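You operate a simulated robot arm through the tools that you are given. There is no shell and no other tool.

You run a simulated robot arm. Do the job below in one go: nothing can be reset, and whatever is moved stays where it is left.

TASK
Move the copper pipe from the lever socket to the bench vice and grip it.
Fine: Open the vice and stand the blue tube on the bench beside it. Free the socket lever and leave it free. The pipe stands upright between the jaws; close them on it, fingers clear. Drop or knock over nothing. Set down upright: blue tube, copper pipe.
Where things are to end (x, y in the base frame): blue tube within 70 mm of [320, -730].

It is judged by the outcome, as a careful person would: the job done as asked, and still so three seconds after it is handed in. It fails if anything else is knocked over, pushed out of place, dropped, spilled or broken.

THE ROBOT
A 7-joint arm with a three-finger gripper, fixed in place. Base frame: the origin is on the floor under the middle of its stand, x ahead of it, y to its left, z up. Lengths are in mm, angles in rad, forces in N, time in s.
With the tool pointing down near the work surface it reaches from about 520 to 960 mm from the base axis. Its first joint turns from -2.897 to 2.897 rad. Payload 2.69 kg.
The TCP is the grasp point between the finger pads, 29 mm short of the fingertips. In the tool frame z runs along the fingers and y along their closing line. The gripper opens to 120 mm; its body begins 78 mm behind the TCP.
Orientation is that of the tool frame in the base frame, as [roll, pitch, yaw] about the fixed x, y, z axes, in that order (R = Rz(yaw) Ry(pitch) Rx(roll)). With the fingers straight down and closing along the base's y, the tool's x points along the base's -x, its y along +y and its z along -z.

THE INTERFACE
- The arm moves only by the tool send_rows. Its argument "steps" is one flat list of numbers, 7 for each row, row after row: the shift along the tool's x, y, z in cm, then the turn, a rotation vector about the tool's x, y, z in rad, then the opening in per cent of the stroke, from 0 (shut) to 100 (fully open). In form: [tx, ty, tz, rx, ry, rz, hand, tx, ty, tz, rx, ry, rz, hand, ...]. A call has 1 to 20 rows; each row is the pose to reach, as a shift and turn from the pose commanded when the call began, along the tool's axes at that moment. Rows are played at 5 a second. More than 50 mm and 0.15 rad between two rows, or a gripper value outside its range, and nothing of the call is played. A pose out of reach is approached as far as the arm can. The call stops where the force on the tool passes 40 N (or 10 N more than at its start, if that is more) or the arm is blocked; 0.2 s more then pass. The fingers move at their own pace (about 136.2 mm/s each) and stop on an object; they squeeze with about 40 N. The grip force told is the motor's: it shows also when the fingers shut on nothing. Time passes only in rows, and 0.2 s behind the last, so rows that repeat a pose let the fingers close. It gives the time, the measured TCP pose, the force on the tool (base axes), the opening and the grip force at its end, in the units of the frame above (readings bear some noise), with the torque about the TCP (base axes, N m) and any sound that the robot's microphone picked up.
- Cameras (640 x 400 px; columns grow to the right, rows downward): "scene" is fixed at [49.1, -649.7, 1591.2]; the picture's right is [0.79, -0.61, 0.00], its down [-0.53, -0.68, -0.51] and it looks along [0.32, 0.41, -0.86] (base axes); focal length 339 px, centre (320, 200). "wrist" rides on the gripper at [63, 0, -104] in the tool frame; the picture's right is [0.00, 1.00, 0.00], its down [-0.83, 0.00, -0.56] and it looks along [-0.56, 0.00, 0.83] (tool axes); focal length 275 px, centre (320, 200).
- snapshot(camera): a new picture of that camera. No time passes.
- slide_trunk(by): moves the trunk up (or, below 0, down) by that many mm; the arm rides with it, the base frame stays. It gives what a move gives, with no picture.
- probe_pixels(camera, pixels): for up to 12 pixels [column, row] of the newest picture of that camera ("zoom" is the newest enlarged one), the place [x, y, z] in the base frame of the surface seen there, good to about 3 mm. No time passes.
- inspect(camera, box): a new picture of the part [left, top, right, bottom] of that camera's present view, enlarged. No time passes.
- hand_in(): hands the job in; it is judged then, once.

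Leave the gripper open and the arm clear of the work at the hand-in unless told otherwise.

The tools are called after ">>>" by a JSON object that holds its "name" and its "arguments". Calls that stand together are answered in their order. send_rows: Moves the arm, as the interface text tells. Its arguments: {"type":"object","properties":{"steps":{"type":"array"}},"required":["steps"]} The other tools are called the same way: slide_trunk (by) moves the trunk up or down; snapshot (camera) takes a picture; probe_pixels (camera, pixels) gives the place of the surface under pixels of a picture; inspect (camera, box) takes an enlarged picture of a part of a camera's view; hand_in () hands the job in.

At the start:

```text
time_s: 0.0
ee_pos: [110.9, -418.5, 1318.6]
ee_rot: [-3.141, 0.0, -3.138]
contact_force: [0.5, 0.4, -1.0]
wrist_torque: [0.03, -0.03, 0.0]
finger_gap: 120.1
gripper_force: 0.2
trunk travel left (down, up): [-475.0, 111.0]
```

scene: 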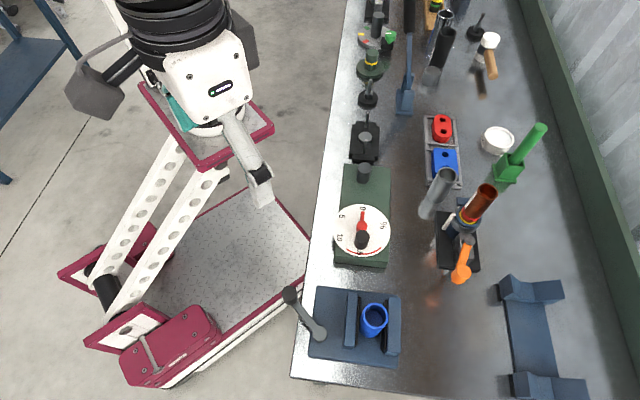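
wrist: 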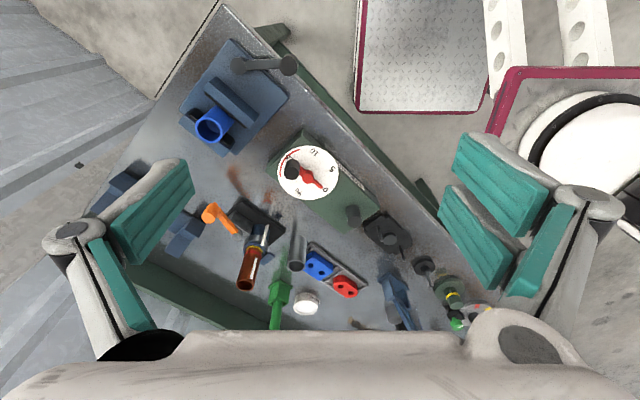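

I start by looking closely at the vice with the blue tube (scene about 355,320) and the lever socket with the copper pipe (scene about 470,220).

>>> {"name": "inspect", "arguments": {"camera": "scene", "box": [270, 260, 430, 390]}}

>>> {"name": "inspect", "arguments": {"camera": "scene", "box": [400, 110, 560, 300]}}

```text
3.08 times, centred on (350, 325) of scene
```

zoom: 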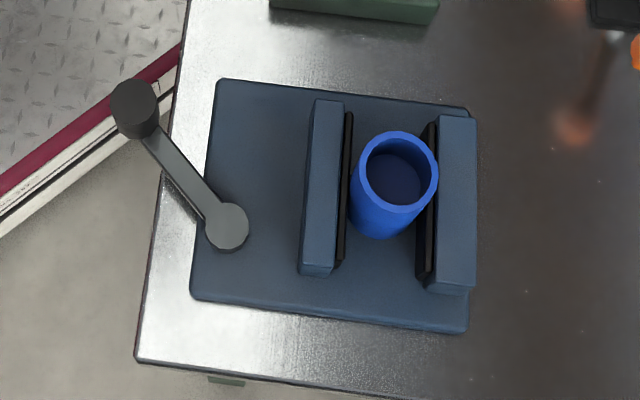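

```text
2.11 times, centred on (480, 205) of scene
```

zoom: 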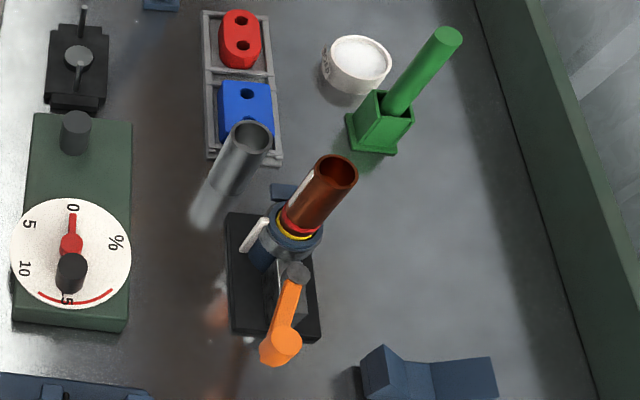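

The second zoom shows the copper pipe in a collar with a yellow/red ring, a white mark, and an orange lever. I probe points on the socket, pipe, lever and neighbours.

>>> {"name": "probe_pixels", "arguments": {"camera": "zoom", "pixels": [[336, 163], [322, 190], [300, 212], [290, 240], [256, 235], [296, 272], [290, 305], [281, 348], [240, 320], [252, 130], [240, 230], [282, 192]]}}

>>> {"name": "probe_pixels", "arguments": {"camera": "scene", "pixels": [[294, 292], [318, 330], [305, 312], [351, 310], [391, 310], [374, 307], [374, 322], [340, 350], [357, 320], [362, 232], [420, 370], [370, 375]]}}

```text
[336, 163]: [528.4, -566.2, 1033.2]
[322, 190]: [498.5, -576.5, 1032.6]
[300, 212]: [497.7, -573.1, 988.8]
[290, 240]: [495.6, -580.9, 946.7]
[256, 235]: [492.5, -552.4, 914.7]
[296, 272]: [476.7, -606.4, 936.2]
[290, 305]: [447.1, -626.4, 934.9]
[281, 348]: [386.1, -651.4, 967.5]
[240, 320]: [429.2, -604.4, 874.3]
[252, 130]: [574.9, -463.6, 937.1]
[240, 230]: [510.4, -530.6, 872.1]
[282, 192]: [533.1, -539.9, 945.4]
```

```text
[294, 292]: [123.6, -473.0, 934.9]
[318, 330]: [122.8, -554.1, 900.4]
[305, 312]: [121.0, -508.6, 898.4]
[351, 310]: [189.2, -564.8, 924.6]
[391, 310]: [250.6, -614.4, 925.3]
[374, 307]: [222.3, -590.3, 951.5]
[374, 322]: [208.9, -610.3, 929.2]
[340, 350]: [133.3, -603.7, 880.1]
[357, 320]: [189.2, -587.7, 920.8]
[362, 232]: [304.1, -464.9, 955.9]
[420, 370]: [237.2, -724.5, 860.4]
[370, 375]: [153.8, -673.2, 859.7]
```

Bench top is about z 860, the vice plate about 880, jaws' top about 925, blue tube top about 951, pipe top about 1033. I move the arm at height to look at the socket with the wrist camera.

>>> {"name": "send_rows", "arguments": {"steps": [-2, -2.2, 0, 0, 0, 0, 100, -5, -5.2, 0, 0, 0, 0, 100, -8, -8.2, 0, 0, 0, 0, 100, -11, -11.2, 0, 0, 0, 0, 100, -14, -14.2, 0, 0, 0, 0, 100, -16, -17.2, 0, 0, 0, 0, 100, -16, -17.2, 0, 0, 0, 0, 100]}}

>>> {"name": "snapshot", "arguments": {"camera": "wrist"}}

>>> {"name": "snapshot", "arguments": {"camera": "scene"}}

```text
time_s: 1.6
ee_pos: [270.3, -590.1, 1317.1]
ee_rot: [-3.141, 0.001, -3.14]
contact_force: [-0.9, 0.7, 0.2]
wrist_torque: [-0.04, -0.03, 0.0]
finger_gap: 120.1
gripper_force: 0.1
trunk travel left (down, up): [-475.0, 111.0]
```

```text
taken
```

wrist: 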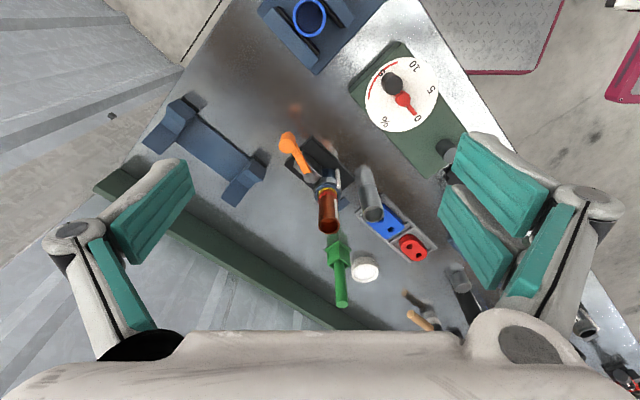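

```text
taken
```

scene: 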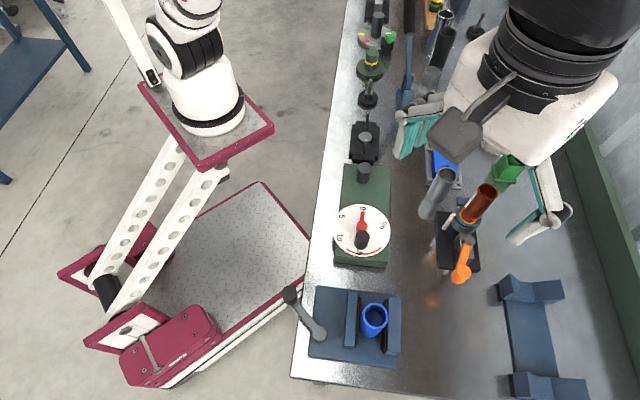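

The wrist camera now sees the socket at about (315,175) with the orange lever at (292,150). I enlarge it.

>>> {"name": "inspect", "arguments": {"camera": "wrist", "box": [250, 110, 400, 250]}}

>>> {"name": "inspect", "arguments": {"camera": "wrist", "box": [240, 0, 400, 90]}}

```text
2.86 times, centred on (325, 180) of wrist
```

zoom: 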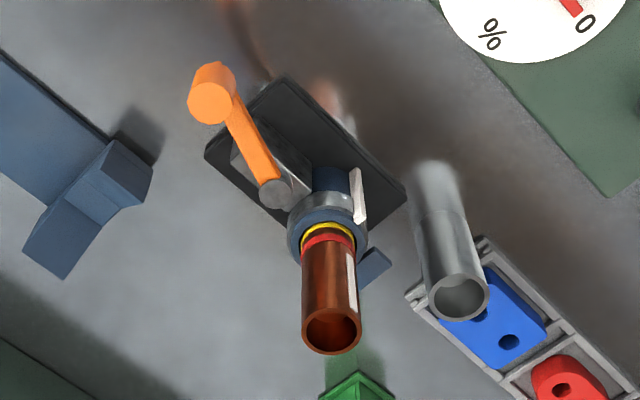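

```text
4.00 times, centred on (320, 45) of wrist
```

zoom: 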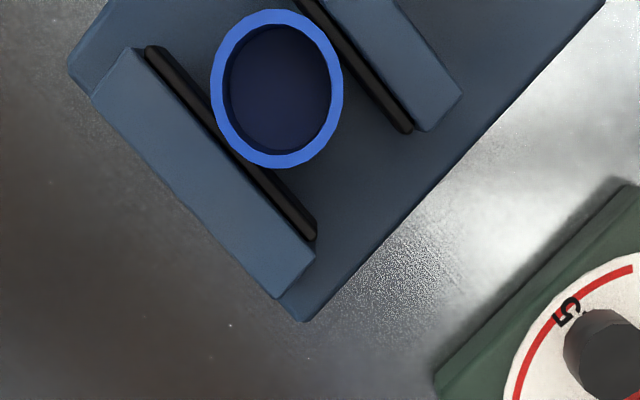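

I re-zoom on the socket and probe the lever, pin, block and collar to understand its geometry.

>>> {"name": "inspect", "arguments": {"camera": "wrist", "box": [270, 120, 370, 240]}}

>>> {"name": "probe_pixels", "arguments": {"camera": "wrist", "pixels": [[285, 141], [292, 139], [304, 160], [310, 173], [317, 175], [330, 173], [328, 182], [328, 194], [320, 226], [336, 226], [328, 233], [347, 204]]}}

```text
3.33 times, centred on (320, 180) of wrist
```

zoom: 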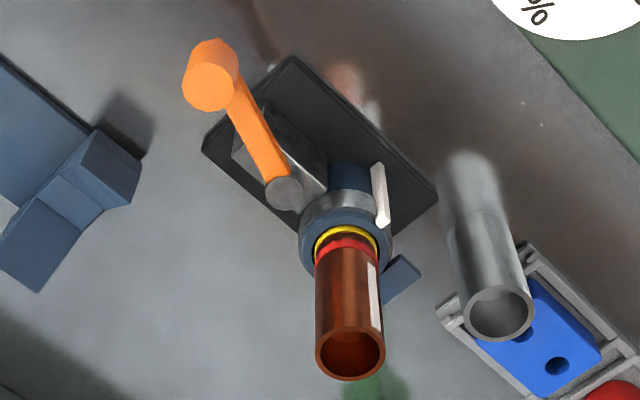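

```text
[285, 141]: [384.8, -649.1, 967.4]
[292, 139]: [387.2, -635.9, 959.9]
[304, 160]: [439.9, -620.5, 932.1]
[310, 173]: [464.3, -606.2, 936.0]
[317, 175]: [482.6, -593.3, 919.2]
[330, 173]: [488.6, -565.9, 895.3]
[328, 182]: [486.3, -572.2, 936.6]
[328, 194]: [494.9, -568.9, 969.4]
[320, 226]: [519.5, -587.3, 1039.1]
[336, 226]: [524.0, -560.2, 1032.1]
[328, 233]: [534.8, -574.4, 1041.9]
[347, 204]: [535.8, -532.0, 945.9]
```

I probe the fingers themselves in the wrist view to learn their width and layout, since they must fit around the tube near the jaws.

>>> {"name": "probe_pixels", "arguments": {"camera": "wrist", "pixels": [[180, 168], [112, 218], [128, 258], [190, 190], [92, 245], [150, 320], [468, 140], [545, 185], [440, 180], [500, 290], [520, 220], [575, 200]]}}

>>> {"name": "inspect", "arguments": {"camera": "wrist", "box": [400, 100, 640, 340]}}

>>> {"name": "inspect", "arguments": {"camera": "wrist", "box": [30, 130, 230, 370]}}

```text
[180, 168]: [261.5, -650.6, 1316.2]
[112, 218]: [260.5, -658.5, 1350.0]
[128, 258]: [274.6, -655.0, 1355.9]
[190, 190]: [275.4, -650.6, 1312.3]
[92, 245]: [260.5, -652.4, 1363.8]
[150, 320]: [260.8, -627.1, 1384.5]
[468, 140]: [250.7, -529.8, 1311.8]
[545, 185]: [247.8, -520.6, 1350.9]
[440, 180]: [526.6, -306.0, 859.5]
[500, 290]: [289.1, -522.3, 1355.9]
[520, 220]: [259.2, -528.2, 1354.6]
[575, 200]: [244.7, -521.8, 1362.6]
```

```text
1.67 times, centred on (520, 220) of wrist
```

zoom: 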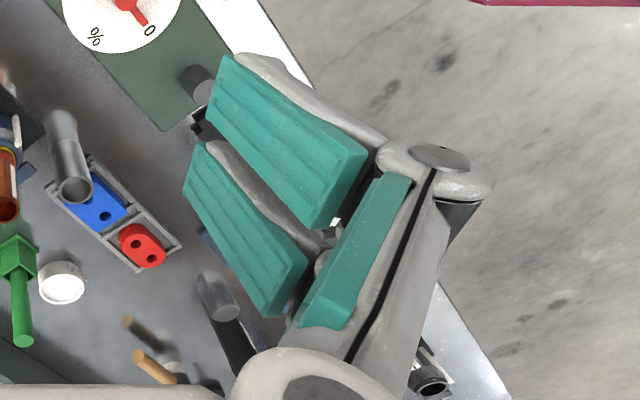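

```text
1.67 times, centred on (130, 250) of wrist
```

zoom: 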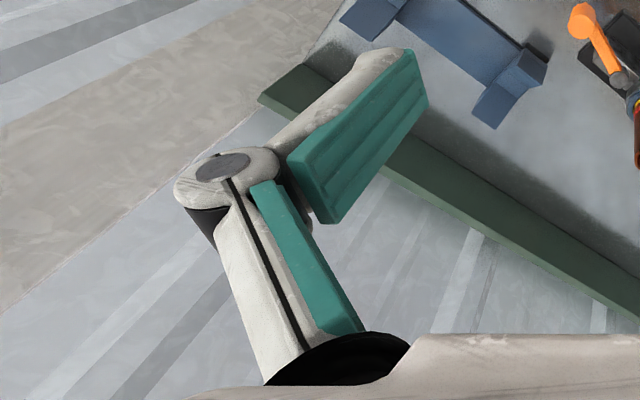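

The gripper has one finger on the −y side and a pair on the +y side (pair spans roughly 50 mm). Next I lower the trunk by 200 mm (fingertips would be at ~1088, still above the pipe top at ~1040), then go to look at the vice.

>>> {"name": "slide_trunk", "arguments": {"by": -150}}

```text
time_s: 3.4
ee_pos: [270.2, -589.5, 1167.8]
ee_rot: [-3.141, 0.0, 3.141]
contact_force: [-0.6, 0.0, 0.2]
wrist_torque: [0.02, 0.02, -0.02]
finger_gap: 119.8
gripper_force: 0.0
trunk travel left (down, up): [-325.0, 261.0]
```

Tool pose read as expected. Now I move to about (60,−460) with the tool turned about 0.68 rad, so its axes line up with the bench, to view the vice.

>>> {"name": "send_rows", "arguments": {"steps": [2.6, 1.6, 0, 0, 0, 0.085, 100, 5.2, 3.2, 0, 0, 0, 0.17, 100, 7.8, 4.8, 0, 0, 0, 0.255, 100, 10.4, 6.4, 0, 0, 0, 0.34, 100, 13, 8, 0, 0, 0, 0.425, 100, 15.6, 9.6, 0, 0, 0, 0.51, 100, 18.2, 11.2, 0, 0, 0, 0.595, 100, 21, 13, 0, 0, 0, 0.677, 100, 21, 13, 0, 0, 0, 0.677, 100]}}

>>> {"name": "snapshot", "arguments": {"camera": "wrist"}}

>>> {"name": "snapshot", "arguments": {"camera": "scene"}}

```text
time_s: 5.3
ee_pos: [59.8, -461.7, 1168.4]
ee_rot: [-3.141, 0.001, 2.464]
contact_force: [0.0, -0.5, -0.4]
wrist_torque: [-0.01, 0.0, 0.03]
finger_gap: 120.0
gripper_force: 0.2
trunk travel left (down, up): [-325.0, 261.0]
```

```text
taken
```

wrist: 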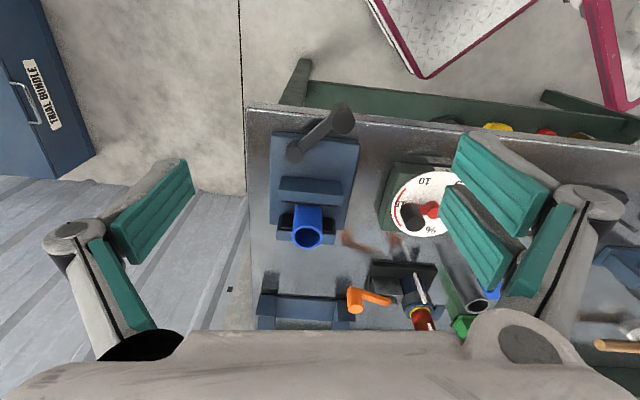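

```text
taken
```

scene: 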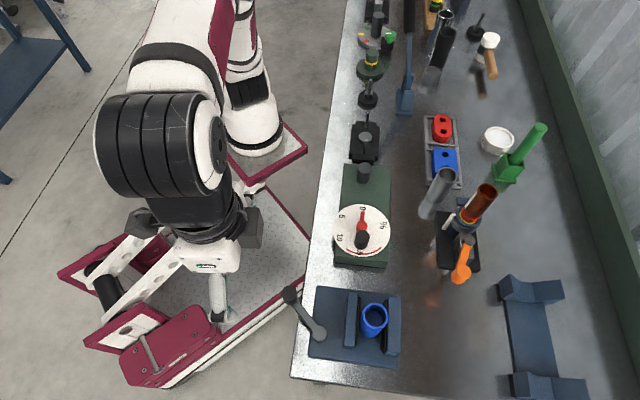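

The vice is seen nearly square-on now (crank 300–345,125–155; jaws 310,190; tube 308,230). I zoom and probe.

>>> {"name": "inspect", "arguments": {"camera": "wrist", "box": [240, 90, 400, 260]}}

>>> {"name": "probe_pixels", "arguments": {"camera": "wrist", "pixels": [[344, 115], [295, 154], [320, 135], [275, 140], [356, 142], [270, 225], [285, 185], [338, 187], [310, 185], [281, 235], [330, 235], [348, 227]]}}

```text
2.35 times, centred on (320, 175) of wrist
```

zoom: 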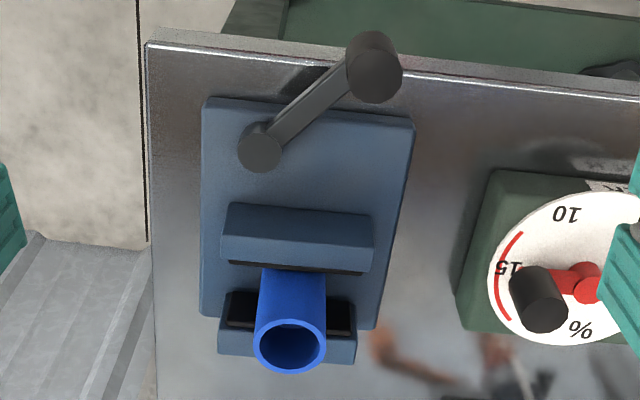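

```text
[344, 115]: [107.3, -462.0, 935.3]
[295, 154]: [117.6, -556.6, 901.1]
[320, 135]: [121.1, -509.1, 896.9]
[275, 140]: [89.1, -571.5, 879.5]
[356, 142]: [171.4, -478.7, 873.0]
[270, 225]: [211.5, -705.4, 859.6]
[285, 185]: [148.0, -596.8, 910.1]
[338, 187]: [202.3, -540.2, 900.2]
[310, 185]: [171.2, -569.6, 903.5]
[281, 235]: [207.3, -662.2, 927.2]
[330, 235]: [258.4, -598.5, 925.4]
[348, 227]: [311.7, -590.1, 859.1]
```

I probe more points on the crank knob, pivot and jaw pads in the enlarged picture to fix their centres.

>>> {"name": "inspect", "arguments": {"camera": "wrist", "box": [285, 90, 365, 170]}}

>>> {"name": "inspect", "arguments": {"camera": "wrist", "box": [270, 160, 360, 260]}}

```text
5.00 times, centred on (325, 130) of wrist
```

zoom: 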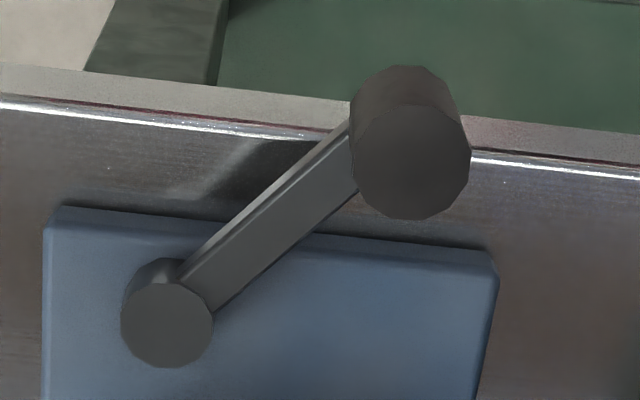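

```text
4.00 times, centred on (315, 210) of wrist
```

zoom: 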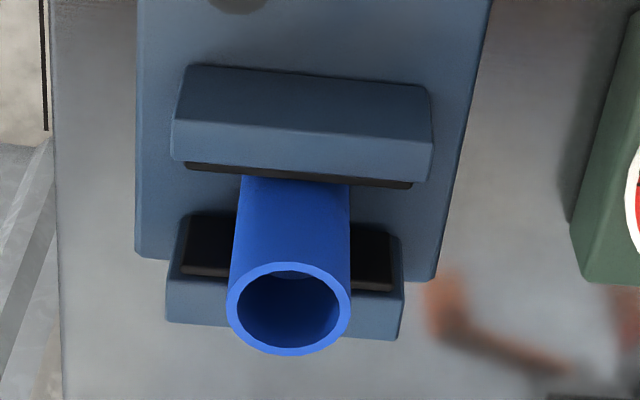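

>>> {"name": "probe_pixels", "arguments": {"camera": "wrist", "pixels": [[343.4, 122], [334, 118], [352.5, 124], [345, 132.5], [341, 113.5], [294.4, 155], [286, 155], [303, 156], [308, 230], [302, 219], [323, 237], [296, 235]]}}

>>> {"name": "probe_pixels", "arguments": {"camera": "zoom", "pixels": [[300, 140], [180, 130], [425, 150], [175, 290], [400, 300], [200, 255], [385, 265], [300, 100], [288, 345], [240, 300], [345, 310], [295, 268]]}}

```text
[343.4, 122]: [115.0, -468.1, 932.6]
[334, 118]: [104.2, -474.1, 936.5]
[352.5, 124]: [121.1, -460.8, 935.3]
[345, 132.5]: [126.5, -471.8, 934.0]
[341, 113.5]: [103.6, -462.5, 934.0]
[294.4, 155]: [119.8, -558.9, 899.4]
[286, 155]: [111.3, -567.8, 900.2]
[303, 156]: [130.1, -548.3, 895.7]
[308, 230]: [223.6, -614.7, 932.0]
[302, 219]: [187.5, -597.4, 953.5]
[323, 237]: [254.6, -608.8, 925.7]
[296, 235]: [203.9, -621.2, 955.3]
```

```text
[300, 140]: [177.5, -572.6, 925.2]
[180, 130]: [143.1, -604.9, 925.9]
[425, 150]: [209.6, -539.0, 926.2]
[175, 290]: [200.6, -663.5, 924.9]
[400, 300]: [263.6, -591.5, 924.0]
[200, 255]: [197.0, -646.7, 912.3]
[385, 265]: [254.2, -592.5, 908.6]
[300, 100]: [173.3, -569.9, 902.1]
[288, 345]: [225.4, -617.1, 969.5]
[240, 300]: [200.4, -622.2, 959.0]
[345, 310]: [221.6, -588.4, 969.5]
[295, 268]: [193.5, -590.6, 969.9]
```

Readings: tube centre about (210,−604), OD ≈44, top ≈970; jaws run along ≈45°; crank pivot ≈(120,−558), knob ≈(114,−468), top 935, arm ≈900. I move above the knob at height, turn the tool to suit pushing it, and narrow the fingers.

>>> {"name": "send_rows", "arguments": {"steps": [-0.92, 0.58, 0, 0, 0, 0.108, 80, -1.85, 1.16, 0, 0, 0, 0.216, 60, -2.77, 1.75, 0, 0, 0, 0.324, 50, -3.7, 2.33, 0, 0, 0, 0.432, 50, -4.62, 2.91, 0, 0, 0, 0.54, 50, -4.62, 2.91, 0, 0, 0, 0.54, 50]}}

>>> {"name": "slide_trunk", "arguments": {"by": -180}}

>>> {"name": "snapshot", "arguments": {"camera": "wrist"}}

>>> {"name": "snapshot", "arguments": {"camera": "scene"}}

```text
time_s: 6.8
ee_pos: [114.4, -466.5, 1167.7]
ee_rot: [3.139, -0.001, 1.924]
contact_force: [0.3, -0.4, -0.2]
wrist_torque: [0.01, 0.0, 0.01]
finger_gap: 59.8
gripper_force: 0.0
trunk travel left (down, up): [-325.0, 261.0]
```

```text
time_s: 8.8
ee_pos: [114.9, -465.5, 987.6]
ee_rot: [3.14, -0.001, 1.924]
contact_force: [0.2, 0.4, -0.4]
wrist_torque: [-0.02, -0.02, -0.02]
finger_gap: 60.0
gripper_force: 0.1
trunk travel left (down, up): [-145.0, 441.0]
```

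```text
taken
```

wrist: 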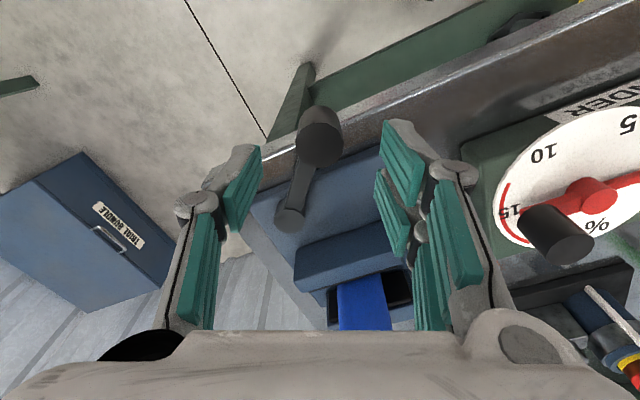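

```text
taken
```

scene: 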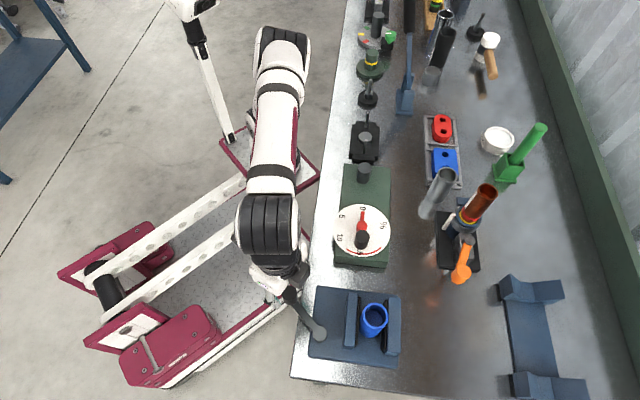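

The knob sits at about (320,145) in the wrist view, just where the point below the TCP should appear (~(320,141)). I check with probes before descending.

>>> {"name": "inspect", "arguments": {"camera": "wrist", "box": [230, 90, 420, 260]}}

>>> {"name": "probe_pixels", "arguments": {"camera": "wrist", "pixels": [[320, 148], [300, 145], [340, 147], [321, 164], [320, 130], [291, 220], [300, 185], [279, 220], [304, 222]]}}

```text
2.35 times, centred on (325, 175) of wrist
```

zoom: 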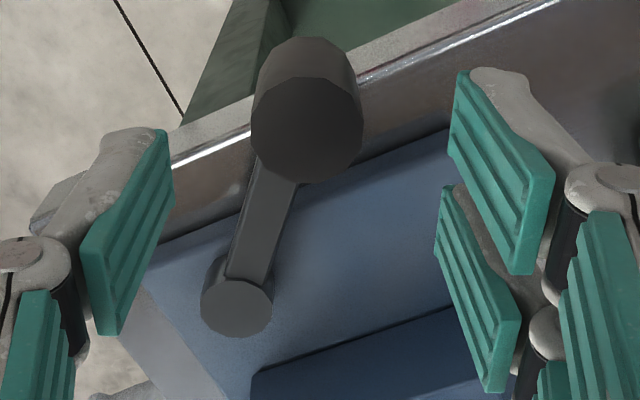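

```text
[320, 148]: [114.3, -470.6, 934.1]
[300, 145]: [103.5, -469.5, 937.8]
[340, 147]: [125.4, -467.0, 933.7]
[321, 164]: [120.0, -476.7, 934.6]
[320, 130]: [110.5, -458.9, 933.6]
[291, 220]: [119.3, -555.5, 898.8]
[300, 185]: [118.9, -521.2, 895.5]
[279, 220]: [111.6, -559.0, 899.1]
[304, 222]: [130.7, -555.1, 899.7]
```

Knob centre ≈(115,−468), pivot ≈(120.5,−556.5): radius ≈89 mm at 93.6°. I descend 50 mm around the knob and then narrow the fingers to a loose cage.

>>> {"name": "send_rows", "arguments": {"steps": [0, 0, 1.5, 0, 0, 0, 50, 0, 0, 3, 0, 0, 0, 50, 0, 0, 4.2, 0, 0, 0, 50, 0, 0, 5.0, 0, 0, 0, 50, 0, 0, 5.0, 0, 0, 0, 30, 0, 0, 5.0, 0, 0, 0, 30]}}

>>> {"name": "snapshot", "arguments": {"camera": "wrist"}}

```text
time_s: 10.2
ee_pos: [115.6, -464.0, 936.6]
ee_rot: [-3.139, 0.001, 1.924]
contact_force: [-0.4, 0.4, 0.5]
wrist_torque: [0.01, 0.01, -0.04]
finger_gap: 36.0
gripper_force: 0.0
trunk travel left (down, up): [-145.0, 441.0]
```

```text
taken
```

wrist: 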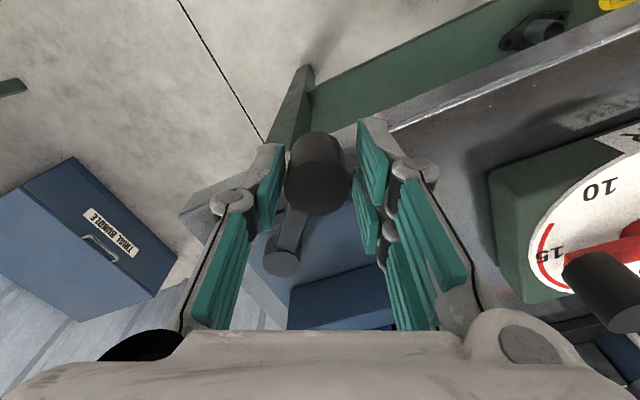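

The knob (320,180) is caged between the fingers with no contact. I try a small counter-clockwise (seen from above) arc of about 20° about the pivot, watching force.

>>> {"name": "send_rows", "arguments": {"steps": [0.205, -0.781, 0, 0, 0, -0.087, 30, 0.341, -1.578, 0, 0, 0, -0.175, 30, 0.408, -2.383, 0, 0, 0, -0.262, 30, 0.403, -3.191, 0, 0, 0, -0.349, 30, 0.403, -3.191, 0, 0, 0, -0.349, 30]}}

>>> {"name": "snapshot", "arguments": {"camera": "wrist"}}

>>> {"name": "inspect", "arguments": {"camera": "scene", "box": [270, 260, 430, 390]}}

```text
time_s: 11.3
ee_pos: [84.9, -474.5, 935.7]
ee_rot: [3.139, 0.0, 2.277]
contact_force: [20.7, 8.2, -3.6]
wrist_torque: [0.18, -0.47, -0.02]
finger_gap: 49.1
gripper_force: 10.0
trunk travel left (down, up): [-145.0, 441.0]
```

```text
taken
```

wrist: 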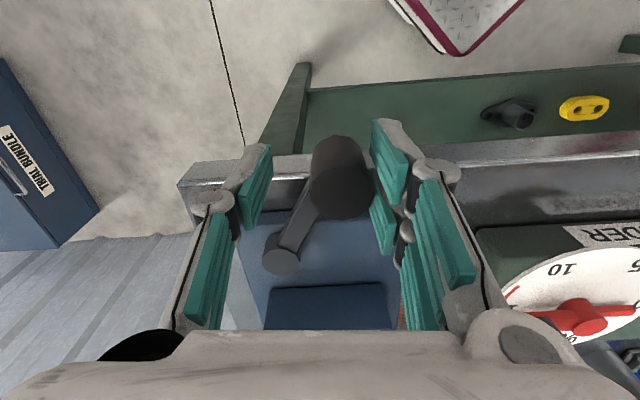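

```text
3.08 times, centred on (350, 325) of scene
```

zoom: 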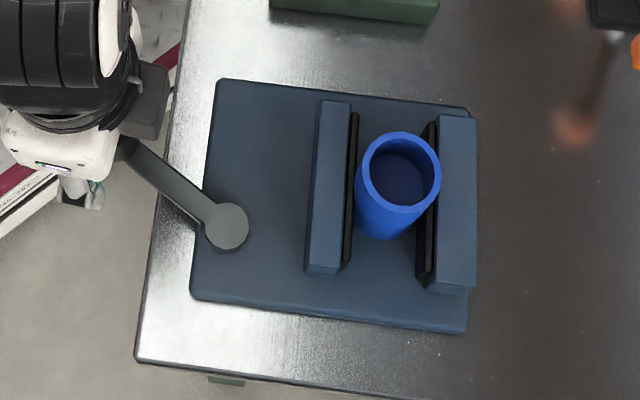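

Counter-clockwise turned it a bit but with rising force (~22 N), and the left jaw moved right, i.e. toward closing. So clockwise opens. I check the knob and jaw positions before reversing.

>>> {"name": "probe_pixels", "arguments": {"camera": "wrist", "pixels": [[341, 192], [313, 190], [368, 192], [341, 215], [282, 262]]}}

>>> {"name": "probe_pixels", "arguments": {"camera": "zoom", "pixels": [[330, 190], [455, 200], [348, 240], [402, 170], [402, 138], [402, 206], [225, 225]]}}

```text
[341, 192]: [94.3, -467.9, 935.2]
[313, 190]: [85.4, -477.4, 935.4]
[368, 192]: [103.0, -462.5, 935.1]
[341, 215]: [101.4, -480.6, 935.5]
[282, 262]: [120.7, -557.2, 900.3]
```

```text
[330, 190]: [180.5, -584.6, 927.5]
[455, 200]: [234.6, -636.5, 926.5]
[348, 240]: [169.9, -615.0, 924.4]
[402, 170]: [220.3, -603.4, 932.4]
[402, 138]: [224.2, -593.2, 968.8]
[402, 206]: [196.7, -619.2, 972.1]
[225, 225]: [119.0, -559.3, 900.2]
```

The knob is now at ≈106.7° around the pivot (it moved 13°). I reverse: a clockwise arc of 40° with the fingers loosely around the knob.

>>> {"name": "send_rows", "arguments": {"steps": [-0.262, 0.74, 0, 0, 0, 0.087, 27, -0.588, 1.453, 0, 0, 0, 0.175, 27, -0.974, 2.136, 0, 0, 0, 0.262, 27, -1.418, 2.782, 0, 0, 0, 0.349, 27, -1.917, 3.388, 0, 0, 0, 0.436, 27, -2.467, 3.948, 0, 0, 0, 0.524, 27, -3.064, 4.457, 0, 0, 0, 0.611, 27, -3.702, 4.913, 0, 0, 0, 0.698, 27, -3.702, 4.913, 0, 0, 0, 0.698, 27]}}

>>> {"name": "snapshot", "arguments": {"camera": "wrist"}}

>>> {"name": "inspect", "arguments": {"camera": "scene", "box": [270, 260, 430, 390]}}

```text
time_s: 13.3
ee_pos: [145.2, -469.1, 935.9]
ee_rot: [3.14, 0.0, 1.575]
contact_force: [-2.6, 0.7, 0.9]
wrist_torque: [0.0, 0.07, -0.04]
finger_gap: 34.1
gripper_force: 1.6
trunk travel left (down, up): [-145.0, 441.0]
```

```text
taken
```

wrist: 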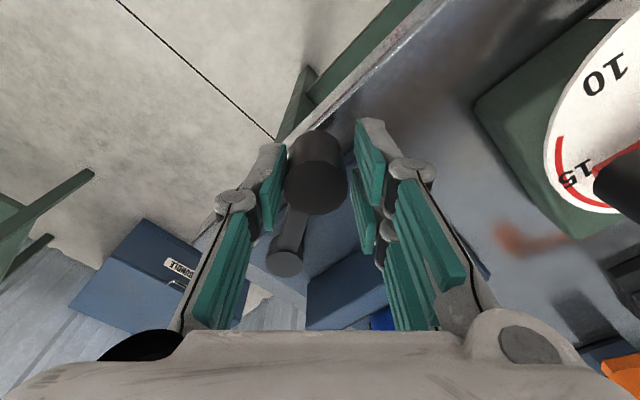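

```text
3.08 times, centred on (350, 325) of scene
```

zoom: 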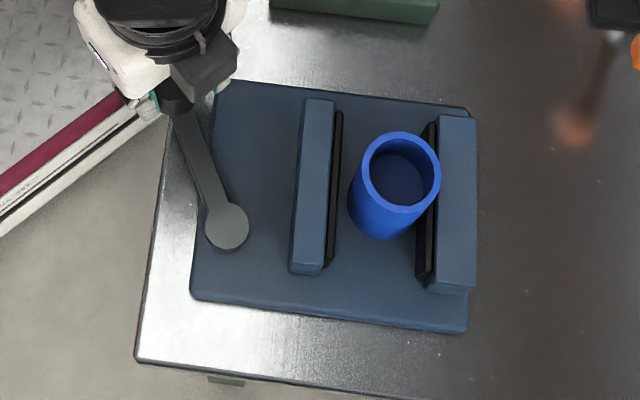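

Clockwise opens the jaws easily (≈3 N). I continue 22° more clockwise, staying short of the left jaw.

>>> {"name": "send_rows", "arguments": {"steps": [-0.251, 0.756, 0, 0, 0, 0.087, 27, -0.566, 1.486, 0, 0, 0, 0.175, 27, -0.945, 2.187, 0, 0, 0, 0.262, 27, -1.383, 2.853, 0, 0, 0, 0.349, 27, -1.877, 3.476, 0, 0, 0, 0.436, 27, -1.877, 3.476, 0, 0, 0, 0.436, 27]}}

>>> {"name": "snapshot", "arguments": {"camera": "wrist"}}

>>> {"name": "inspect", "arguments": {"camera": "scene", "box": [270, 260, 430, 390]}}

```text
time_s: 14.8
ee_pos: [179.6, -487.5, 937.4]
ee_rot: [-3.142, 0.0, 1.141]
contact_force: [-2.8, 1.6, 0.1]
wrist_torque: [0.01, 0.09, -0.03]
finger_gap: 34.3
gripper_force: 1.5
trunk travel left (down, up): [-145.0, 441.0]
```

```text
taken
```

wrist: 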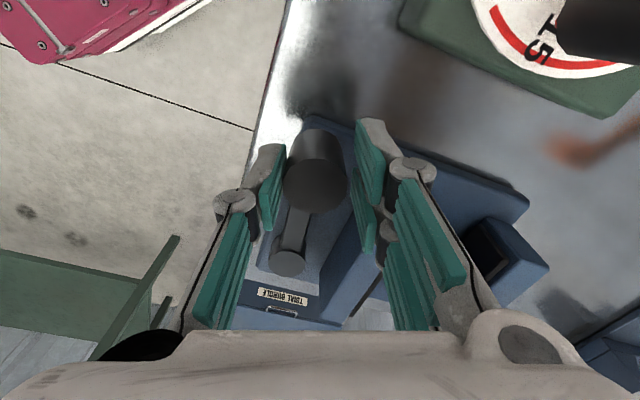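

```text
3.08 times, centred on (350, 325) of scene
```

zoom: 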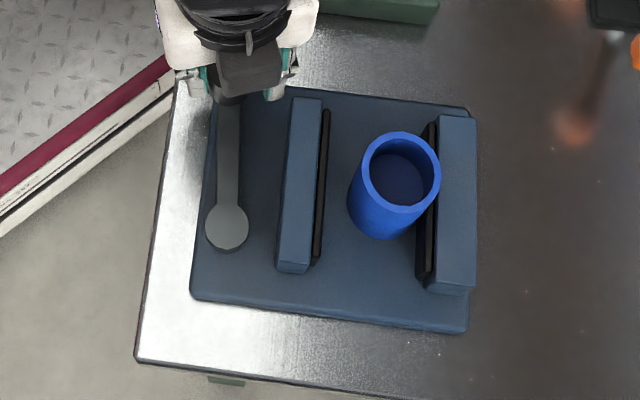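

The vice is open (gap ≈57 mm), crank lying along the jaws. I back the finger off the knob, rise 120 mm, clear of everything.

>>> {"name": "send_rows", "arguments": {"steps": [0, -0.3, 0, 0, 0, 0, 32, 0, -0.4, 0, 0, 0, 0, 40, 0, -0.4, 0, 0, 0, 0, 40, 0, -0.4, -2, 0, 0, 0, 40, 0, -0.4, -5, 0, 0, 0, 40, 0, -0.4, -8.5, 0, 0, 0, 40, 0, -0.4, -12, 0, 0, 0, 40, 0, -0.4, -12, 0, 0, 0, 40]}}

>>> {"name": "snapshot", "arguments": {"camera": "wrist"}}

>>> {"name": "snapshot", "arguments": {"camera": "scene"}}

```text
time_s: 16.6
ee_pos: [173.4, -486.0, 1057.9]
ee_rot: [3.14, 0.001, 1.141]
contact_force: [-0.4, 0.1, 1.3]
wrist_torque: [0.03, -0.02, 0.02]
finger_gap: 48.1
gripper_force: 0.1
trunk travel left (down, up): [-145.0, 441.0]
```

```text
taken
```

wrist: 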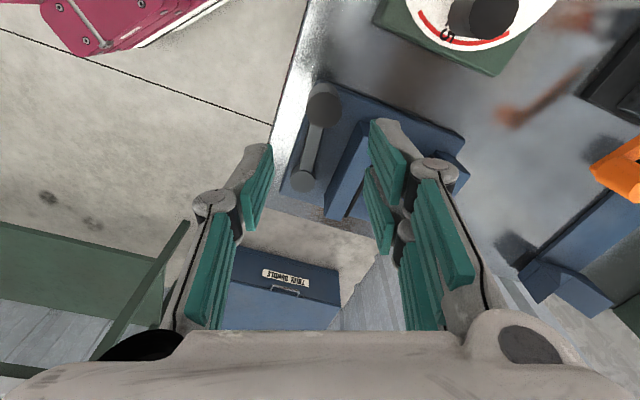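

```text
taken
```

scene: 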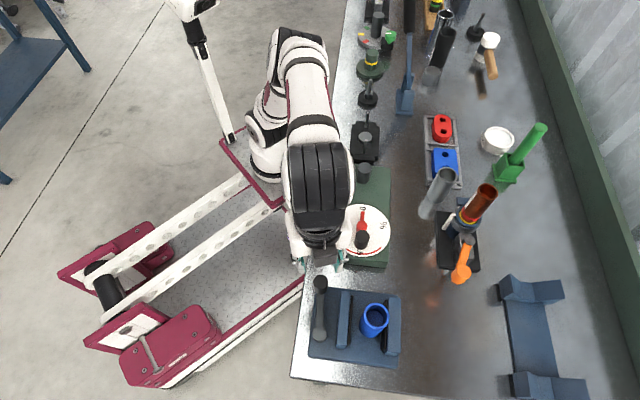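

Everything stands still. Now I go above the blue tube (≈(211,−605)) with the closing line along the jaws' length, opening 70 %.

>>> {"name": "send_rows", "arguments": {"steps": [-1.03, 0.93, 0, 0, 0, -0.135, 70, -2.06, 1.86, 0, 0, 0, -0.27, 70, -3.08, 2.79, 0, 0, 0, -0.405, 70, -4.11, 3.72, 0, 0, 0, -0.54, 70, -5.14, 4.66, 0, 0, 0, -0.675, 70, -6.17, 5.59, 0, 0, 0, -0.81, 70, -7.19, 6.52, 0, 0, 0, -0.945, 70, -8.22, 7.45, 0, 0, 0, -1.08, 70, -9.25, 8.38, 0, 0, 0, -1.215, 70, -9.25, 8.38, 0, 0, 0, -1.215, 70]}}

>>> {"name": "snapshot", "arguments": {"camera": "wrist"}}

>>> {"name": "snapshot", "arguments": {"camera": "scene"}}

```text
time_s: 18.8
ee_pos: [217.9, -575.1, 1056.9]
ee_rot: [-3.138, -0.001, 2.357]
contact_force: [0.2, -0.7, 0.2]
wrist_torque: [0.02, -0.03, 0.0]
finger_gap: 84.0
gripper_force: 0.0
out of reach, approached as far as the arm can: row 7, 8, 9, 10
trunk travel left (down, up): [-145.0, 441.0]
```

```text
taken
```

wrist: 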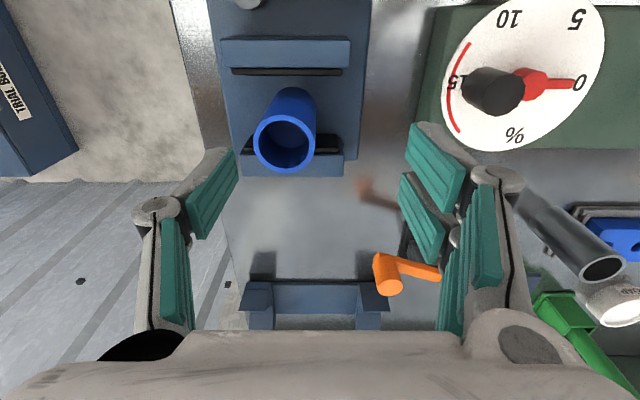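

```text
taken
```

scene: 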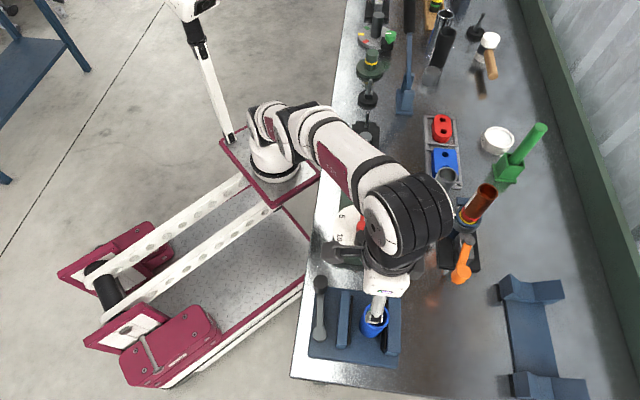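

The last rows were out of reach because the trunk is low relative to this height. I raise the trunk by 230 mm (nothing is held; path up is free) and then descend with the arm.

>>> {"name": "slide_trunk", "arguments": {"by": 230}}

>>> {"name": "snapshot", "arguments": {"camera": "wrist"}}

```text
time_s: 21.2
ee_pos: [220.2, -573.3, 1286.0]
ee_rot: [-3.14, 0.001, 2.357]
contact_force: [-0.1, -0.5, 0.2]
wrist_torque: [0.02, 0.01, -0.04]
finger_gap: 84.4
gripper_force: 0.0
trunk travel left (down, up): [-375.0, 211.0]
```

```text
taken
```

wrist: 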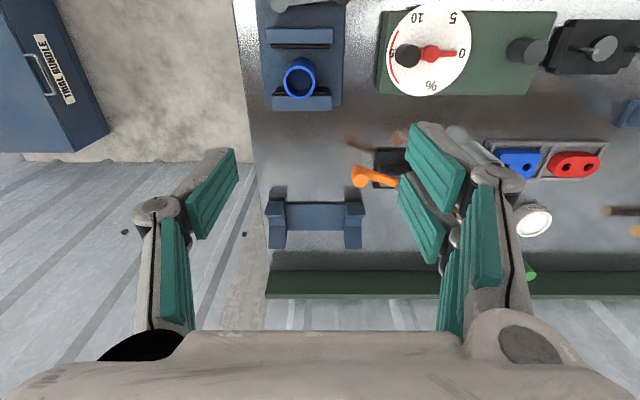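

The bench is now square in the picture, so the bench axis is 45°. I zoom on the tube at (299,80) to get its centre.

>>> {"name": "inspect", "arguments": {"camera": "wrist", "box": [259, 20, 355, 116]}}

```text
4.17 times, centred on (307, 68) of wrist
```

zoom: 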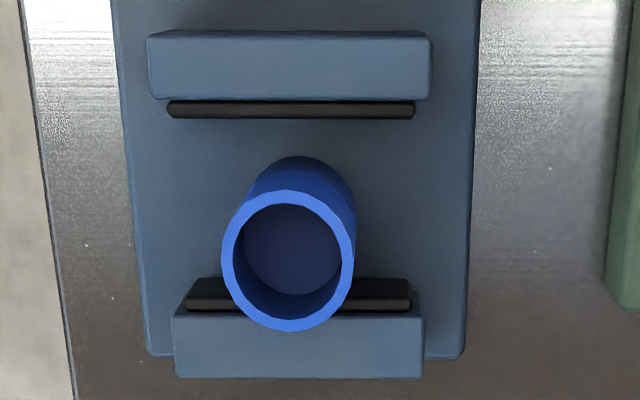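

>>> {"name": "probe_pixels", "arguments": {"camera": "zoom", "pixels": [[228, 258], [349, 260], [289, 196], [289, 325], [246, 215], [333, 308], [290, 65], [290, 110], [200, 345], [390, 345], [290, 360], [200, 300]]}}

```text
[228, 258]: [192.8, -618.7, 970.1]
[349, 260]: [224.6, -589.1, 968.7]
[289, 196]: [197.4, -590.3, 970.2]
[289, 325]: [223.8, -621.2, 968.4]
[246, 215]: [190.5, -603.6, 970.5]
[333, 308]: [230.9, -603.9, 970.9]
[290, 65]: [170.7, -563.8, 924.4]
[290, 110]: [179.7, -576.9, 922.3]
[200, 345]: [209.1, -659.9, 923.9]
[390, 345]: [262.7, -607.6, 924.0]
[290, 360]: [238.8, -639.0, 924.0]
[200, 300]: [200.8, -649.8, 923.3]
```

Tube centre ≈(210,−604.5), rim top 970, OD ≈44; jaws' top 924. I first descend 120 mm straight and see where the commanded pose lies, staying well above the tube.

>>> {"name": "send_rows", "arguments": {"steps": [0, 0, 3, 0, 0, 0, 70, 0, 0, 6, 0, 0, 0, 70, 0, 0, 9, 0, 0, 0, 70, 0, 0, 12, 0, 0, 0, 70, 0, 0, 12, 0, 0, 0, 70]}}

```text
time_s: 22.4
ee_pos: [218.0, -572.7, 1165.8]
ee_rot: [-3.141, 0.002, 2.357]
contact_force: [0.2, 0.5, 0.3]
wrist_torque: [-0.01, 0.0, -0.01]
finger_gap: 84.1
gripper_force: 0.1
trunk travel left (down, up): [-375.0, 211.0]
```

Now I shift over the tube centre and descend to z≈1010 (fingertips ≈981, 11 mm above the rim).

>>> {"name": "send_rows", "arguments": {"steps": [-0.84, -1.41, 2, 0, 0, 0, 70, -1.68, -2.82, 5, 0, 0, 0, 70, -1.68, -2.82, 8, 0, 0, 0, 70, -1.68, -2.82, 11, 0, 0, 0, 70, -1.68, -2.82, 14, 0, 0, 0, 70, -1.68, -2.82, 15.5, 0, 0, 0, 70, -1.68, -2.82, 15.5, 0, 0, 0, 70]}}

>>> {"name": "snapshot", "arguments": {"camera": "wrist"}}

>>> {"name": "snapshot", "arguments": {"camera": "scene"}}

```text
time_s: 24.0
ee_pos: [212.6, -605.7, 1013.7]
ee_rot: [3.141, 0.0, 2.356]
contact_force: [1.4, -0.4, -0.2]
wrist_torque: [-0.03, 0.0, 0.0]
finger_gap: 83.9
gripper_force: 0.0
trunk travel left (down, up): [-375.0, 211.0]
```

```text
taken
```

wrist: 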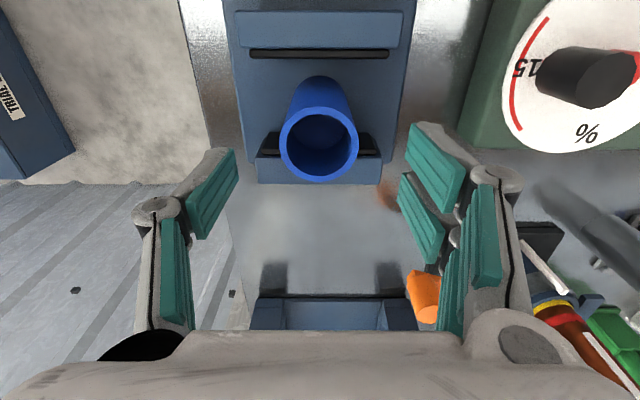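

```text
taken
```

scene: 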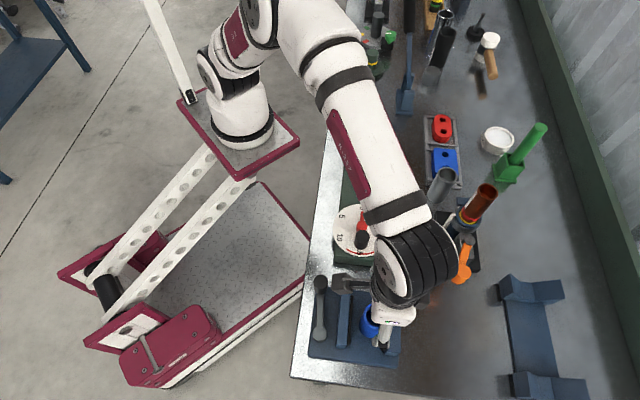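

The tube rim centre is at (319,144), right under the TCP (expected ≈(320,147)). I descend to z≈961 (tips ≈8 mm above the jaws) and close gently on the tube.

>>> {"name": "send_rows", "arguments": {"steps": [0.2, -0.1, 1.5, 0, 0, 0, 70, 0.2, -0.1, 3, 0, 0, 0, 70, 0.2, -0.1, 4.3, 0, 0, 0, 70, 0.2, -0.1, 5.25, 0, 0, 0, 70, 0.2, -0.1, 5.25, 0, 0, 0, 60, 0.2, -0.1, 5.25, 0, 0, 0, 50, 0.2, -0.1, 5.25, 0, 0, 0, 42, 0.2, -0.1, 5.25, 0, 0, 0, 38, 0.2, -0.1, 5.25, 0, 0, 0, 34, 0.2, -0.1, 5.25, 0, 0, 0, 28, 0.2, -0.1, 5.25, 0, 0, 0, 20, 0.2, -0.1, 5.25, 0, 0, 0, 15, 0.2, -0.1, 5.25, 0, 0, 0, 15]}}

>>> {"name": "snapshot", "arguments": {"camera": "wrist"}}

>>> {"name": "inspect", "arguments": {"camera": "scene", "box": [280, 250, 440, 380]}}

```text
time_s: 26.8
ee_pos: [208.9, -604.2, 962.2]
ee_rot: [3.141, 0.0, 2.357]
contact_force: [0.4, 0.1, 1.1]
wrist_torque: [0.0, 0.01, -0.02]
finger_gap: 44.7
gripper_force: 39.7
trunk travel left (down, up): [-375.0, 211.0]
```

```text
taken
```

wrist: 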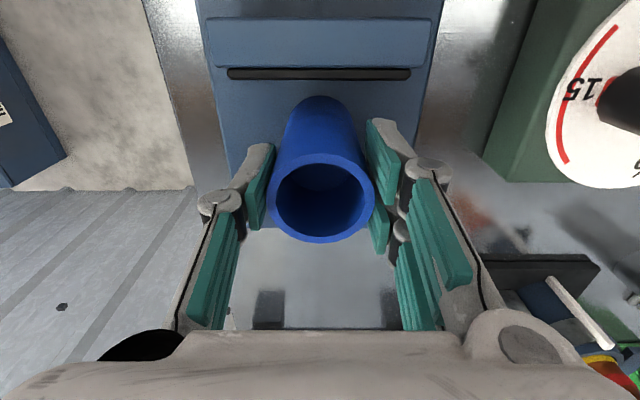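

```text
3.08 times, centred on (360, 315) of scene
```

zoom: 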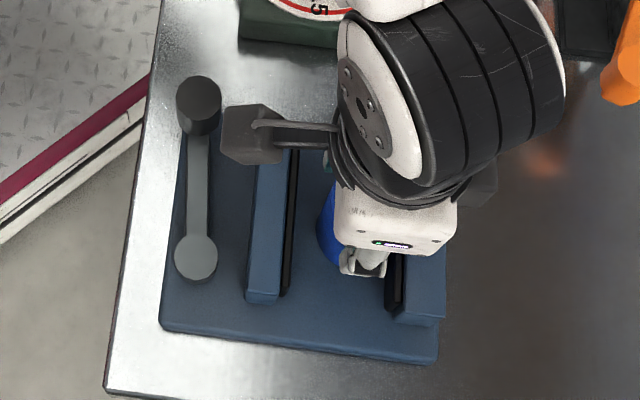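

Gripped: gap 44.7, 40 N. I lift straight up 90 mm so that the tube's bottom clears the jaws.

>>> {"name": "send_rows", "arguments": {"steps": [0, 0, -0.5, 0, 0, 0, 15, 0, 0, -1.5, 0, 0, 0, 15, 0, 0, -3, 0, 0, 0, 15, 0, 0, -4.5, 0, 0, 0, 15, 0, 0, -6, 0, 0, 0, 15, 0, 0, -7.5, 0, 0, 0, 15, 0, 0, -9, 0, 0, 0, 15, 0, 0, -9, 0, 0, 0, 15]}}

>>> {"name": "snapshot", "arguments": {"camera": "wrist"}}

>>> {"name": "snapshot", "arguments": {"camera": "scene"}}

```text
time_s: 28.6
ee_pos: [207.8, -603.8, 1051.3]
ee_rot: [3.141, 0.0, 2.357]
contact_force: [0.0, 0.1, -1.2]
wrist_torque: [0.02, 0.01, 0.02]
finger_gap: 44.4
gripper_force: 40.5
trunk travel left (down, up): [-375.0, 211.0]
```

```text
taken
```

wrist: 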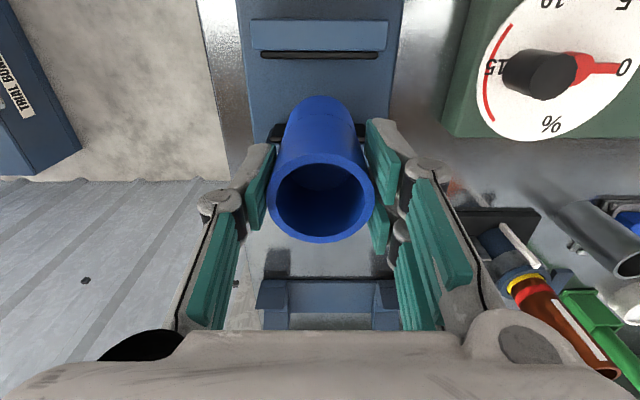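

```text
taken
```

scene: 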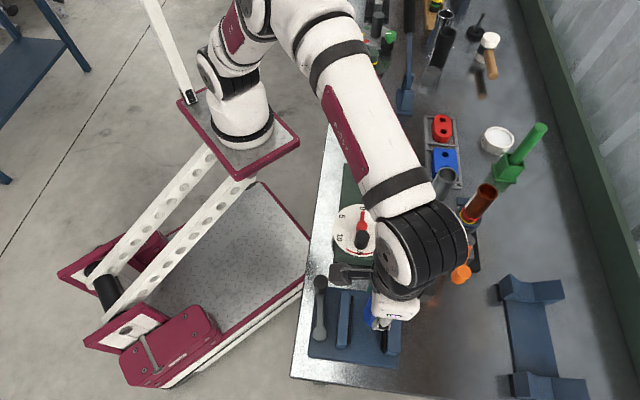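

The tube is held upright. I check where the blue V-block stand is, so I can set the tube well clear of it.

>>> {"name": "probe_pixels", "arguments": {"camera": "scene", "pixels": [[500, 283], [508, 303], [513, 372], [510, 340], [530, 340], [520, 290], [450, 341], [420, 350], [480, 360], [399, 295], [396, 366]]}}

```text
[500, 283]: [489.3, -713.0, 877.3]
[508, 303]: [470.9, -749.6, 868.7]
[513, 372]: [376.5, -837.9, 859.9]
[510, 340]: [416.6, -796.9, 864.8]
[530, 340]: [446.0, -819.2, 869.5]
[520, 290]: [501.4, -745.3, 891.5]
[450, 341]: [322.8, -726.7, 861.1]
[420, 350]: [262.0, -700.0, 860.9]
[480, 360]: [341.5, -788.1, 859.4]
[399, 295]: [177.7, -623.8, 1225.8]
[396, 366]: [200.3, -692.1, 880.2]
```

The stand is >100 mm beyond the target. I carry the tube over to (318,−727) at this height.

>>> {"name": "send_rows", "arguments": {"steps": [-1.5, -0.1, 0, 0, 0, 0, 15, -4, -0.22, 0, 0, 0, 0, 15, -6.5, -0.36, 0, 0, 0, 0, 15, -9, -0.5, 0, 0, 0, 0, 15, -11.5, -0.65, 0, 0, 0, 0, 15, -14, -0.8, 0, 0, 0, 0, 15, -16, -0.9, 0, 0, 0, 0, 15, -16.5, -0.93, 0, 0, 0, 0, 15, -16.5, -0.93, 0, 0, 0, 0, 15]}}

>>> {"name": "snapshot", "arguments": {"camera": "wrist"}}

>>> {"name": "snapshot", "arguments": {"camera": "scene"}}

```text
time_s: 30.6
ee_pos: [322.2, -714.2, 1049.8]
ee_rot: [3.142, 0.0, 2.356]
contact_force: [0.4, 0.4, -1.3]
wrist_torque: [0.0, 0.03, 0.01]
finger_gap: 44.7
gripper_force: 39.8
out of reach, approached as far as the arm can: row 7, 8, 9
trunk travel left (down, up): [-375.0, 211.0]
```

```text
taken
```

wrist: 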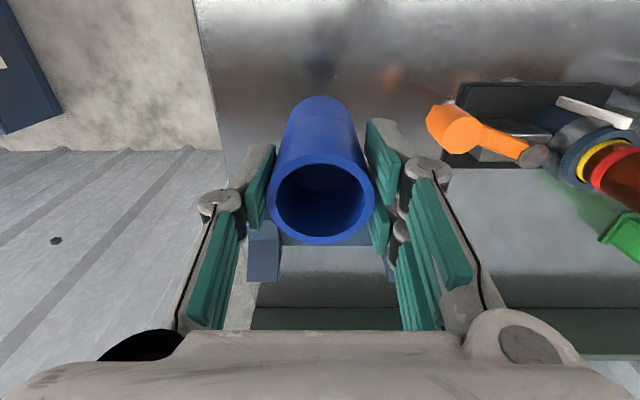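

```text
taken
```

scene: 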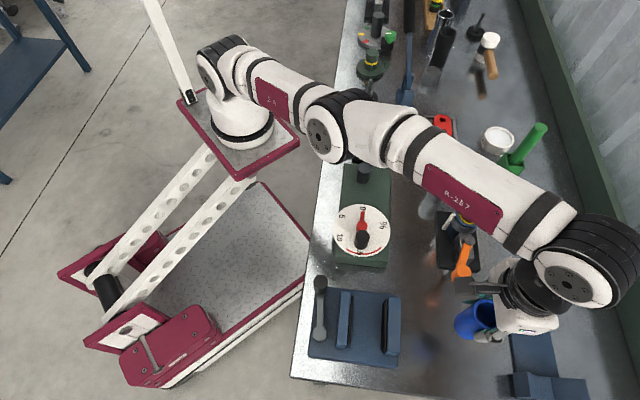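

The reach limit stopped it at (322,−714), only 16 mm from the target, which is fine. Before lowering, I check how high the forearm is above the pipe and other things.

>>> {"name": "probe_pixels", "arguments": {"camera": "scene", "pixels": [[340, 125], [320, 140], [400, 140], [440, 170], [480, 190], [530, 220], [590, 260], [545, 290], [470, 185], [450, 200], [410, 175], [500, 240]]}}

```text
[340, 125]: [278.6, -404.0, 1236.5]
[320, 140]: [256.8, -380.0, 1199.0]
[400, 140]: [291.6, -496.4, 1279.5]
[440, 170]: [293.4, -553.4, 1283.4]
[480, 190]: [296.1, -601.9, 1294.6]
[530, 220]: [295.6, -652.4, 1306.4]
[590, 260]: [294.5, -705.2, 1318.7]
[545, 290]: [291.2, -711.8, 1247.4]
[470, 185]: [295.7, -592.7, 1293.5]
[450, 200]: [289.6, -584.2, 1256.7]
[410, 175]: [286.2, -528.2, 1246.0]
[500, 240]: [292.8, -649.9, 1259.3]
```

The forearm lies at x≈290 with z≈1240–1320, far above everything below it. I lower the tube 100 mm, stopping ~7 mm above the bench.

>>> {"name": "send_rows", "arguments": {"steps": [0, 0, 2, 0, 0, 0, 15, 0, 0, 4.5, 0, 0, 0, 15, 0, 0, 7, 0, 0, 0, 15, 0, 0, 9, 0, 0, 0, 15, 0, 0, 10, 0, 0, 0, 15, 0, 0, 10, 0, 0, 0, 15]}}

>>> {"name": "snapshot", "arguments": {"camera": "scene"}}

>>> {"name": "snapshot", "arguments": {"camera": "wrist"}}

```text
time_s: 32.0
ee_pos: [322.6, -712.6, 949.2]
ee_rot: [3.141, 0.001, 2.356]
contact_force: [0.2, 0.2, -0.6]
wrist_torque: [-0.02, 0.01, 0.01]
finger_gap: 44.4
gripper_force: 40.0
trunk travel left (down, up): [-375.0, 211.0]
```

```text
taken
```

scene: 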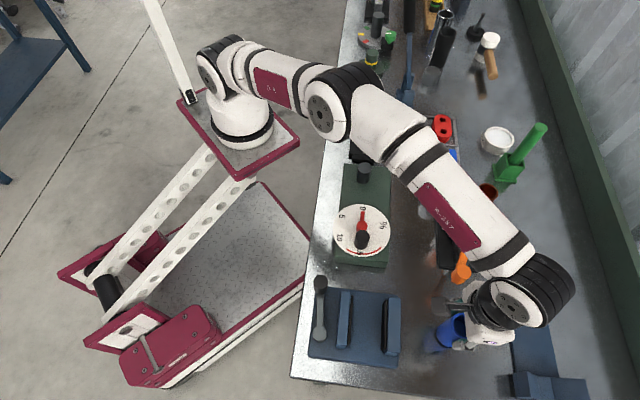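

```text
taken
```

wrist: 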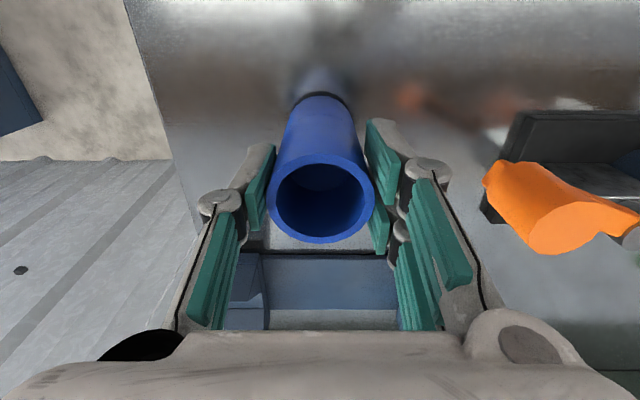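

The tube hangs just above its reflection. I lower it in 1.5 mm steps to touch down.

>>> {"name": "send_rows", "arguments": {"steps": [0, 0, 0.15, 0, 0, 0, 15, 0, 0, 0.3, 0, 0, 0, 15, 0, 0, 0.45, 0, 0, 0, 15, 0, 0, 0.55, 0, 0, 0, 15, 0, 0, 0.65, 0, 0, 0, 15, 0, 0, 0.65, 0, 0, 0, 15]}}

```text
time_s: 33.4
ee_pos: [322.5, -712.4, 942.7]
ee_rot: [-3.141, 0.0, 2.357]
contact_force: [-0.2, 0.4, -1.4]
wrist_torque: [-0.02, -0.03, 0.01]
finger_gap: 44.6
gripper_force: 40.4
trunk travel left (down, up): [-375.0, 211.0]
```

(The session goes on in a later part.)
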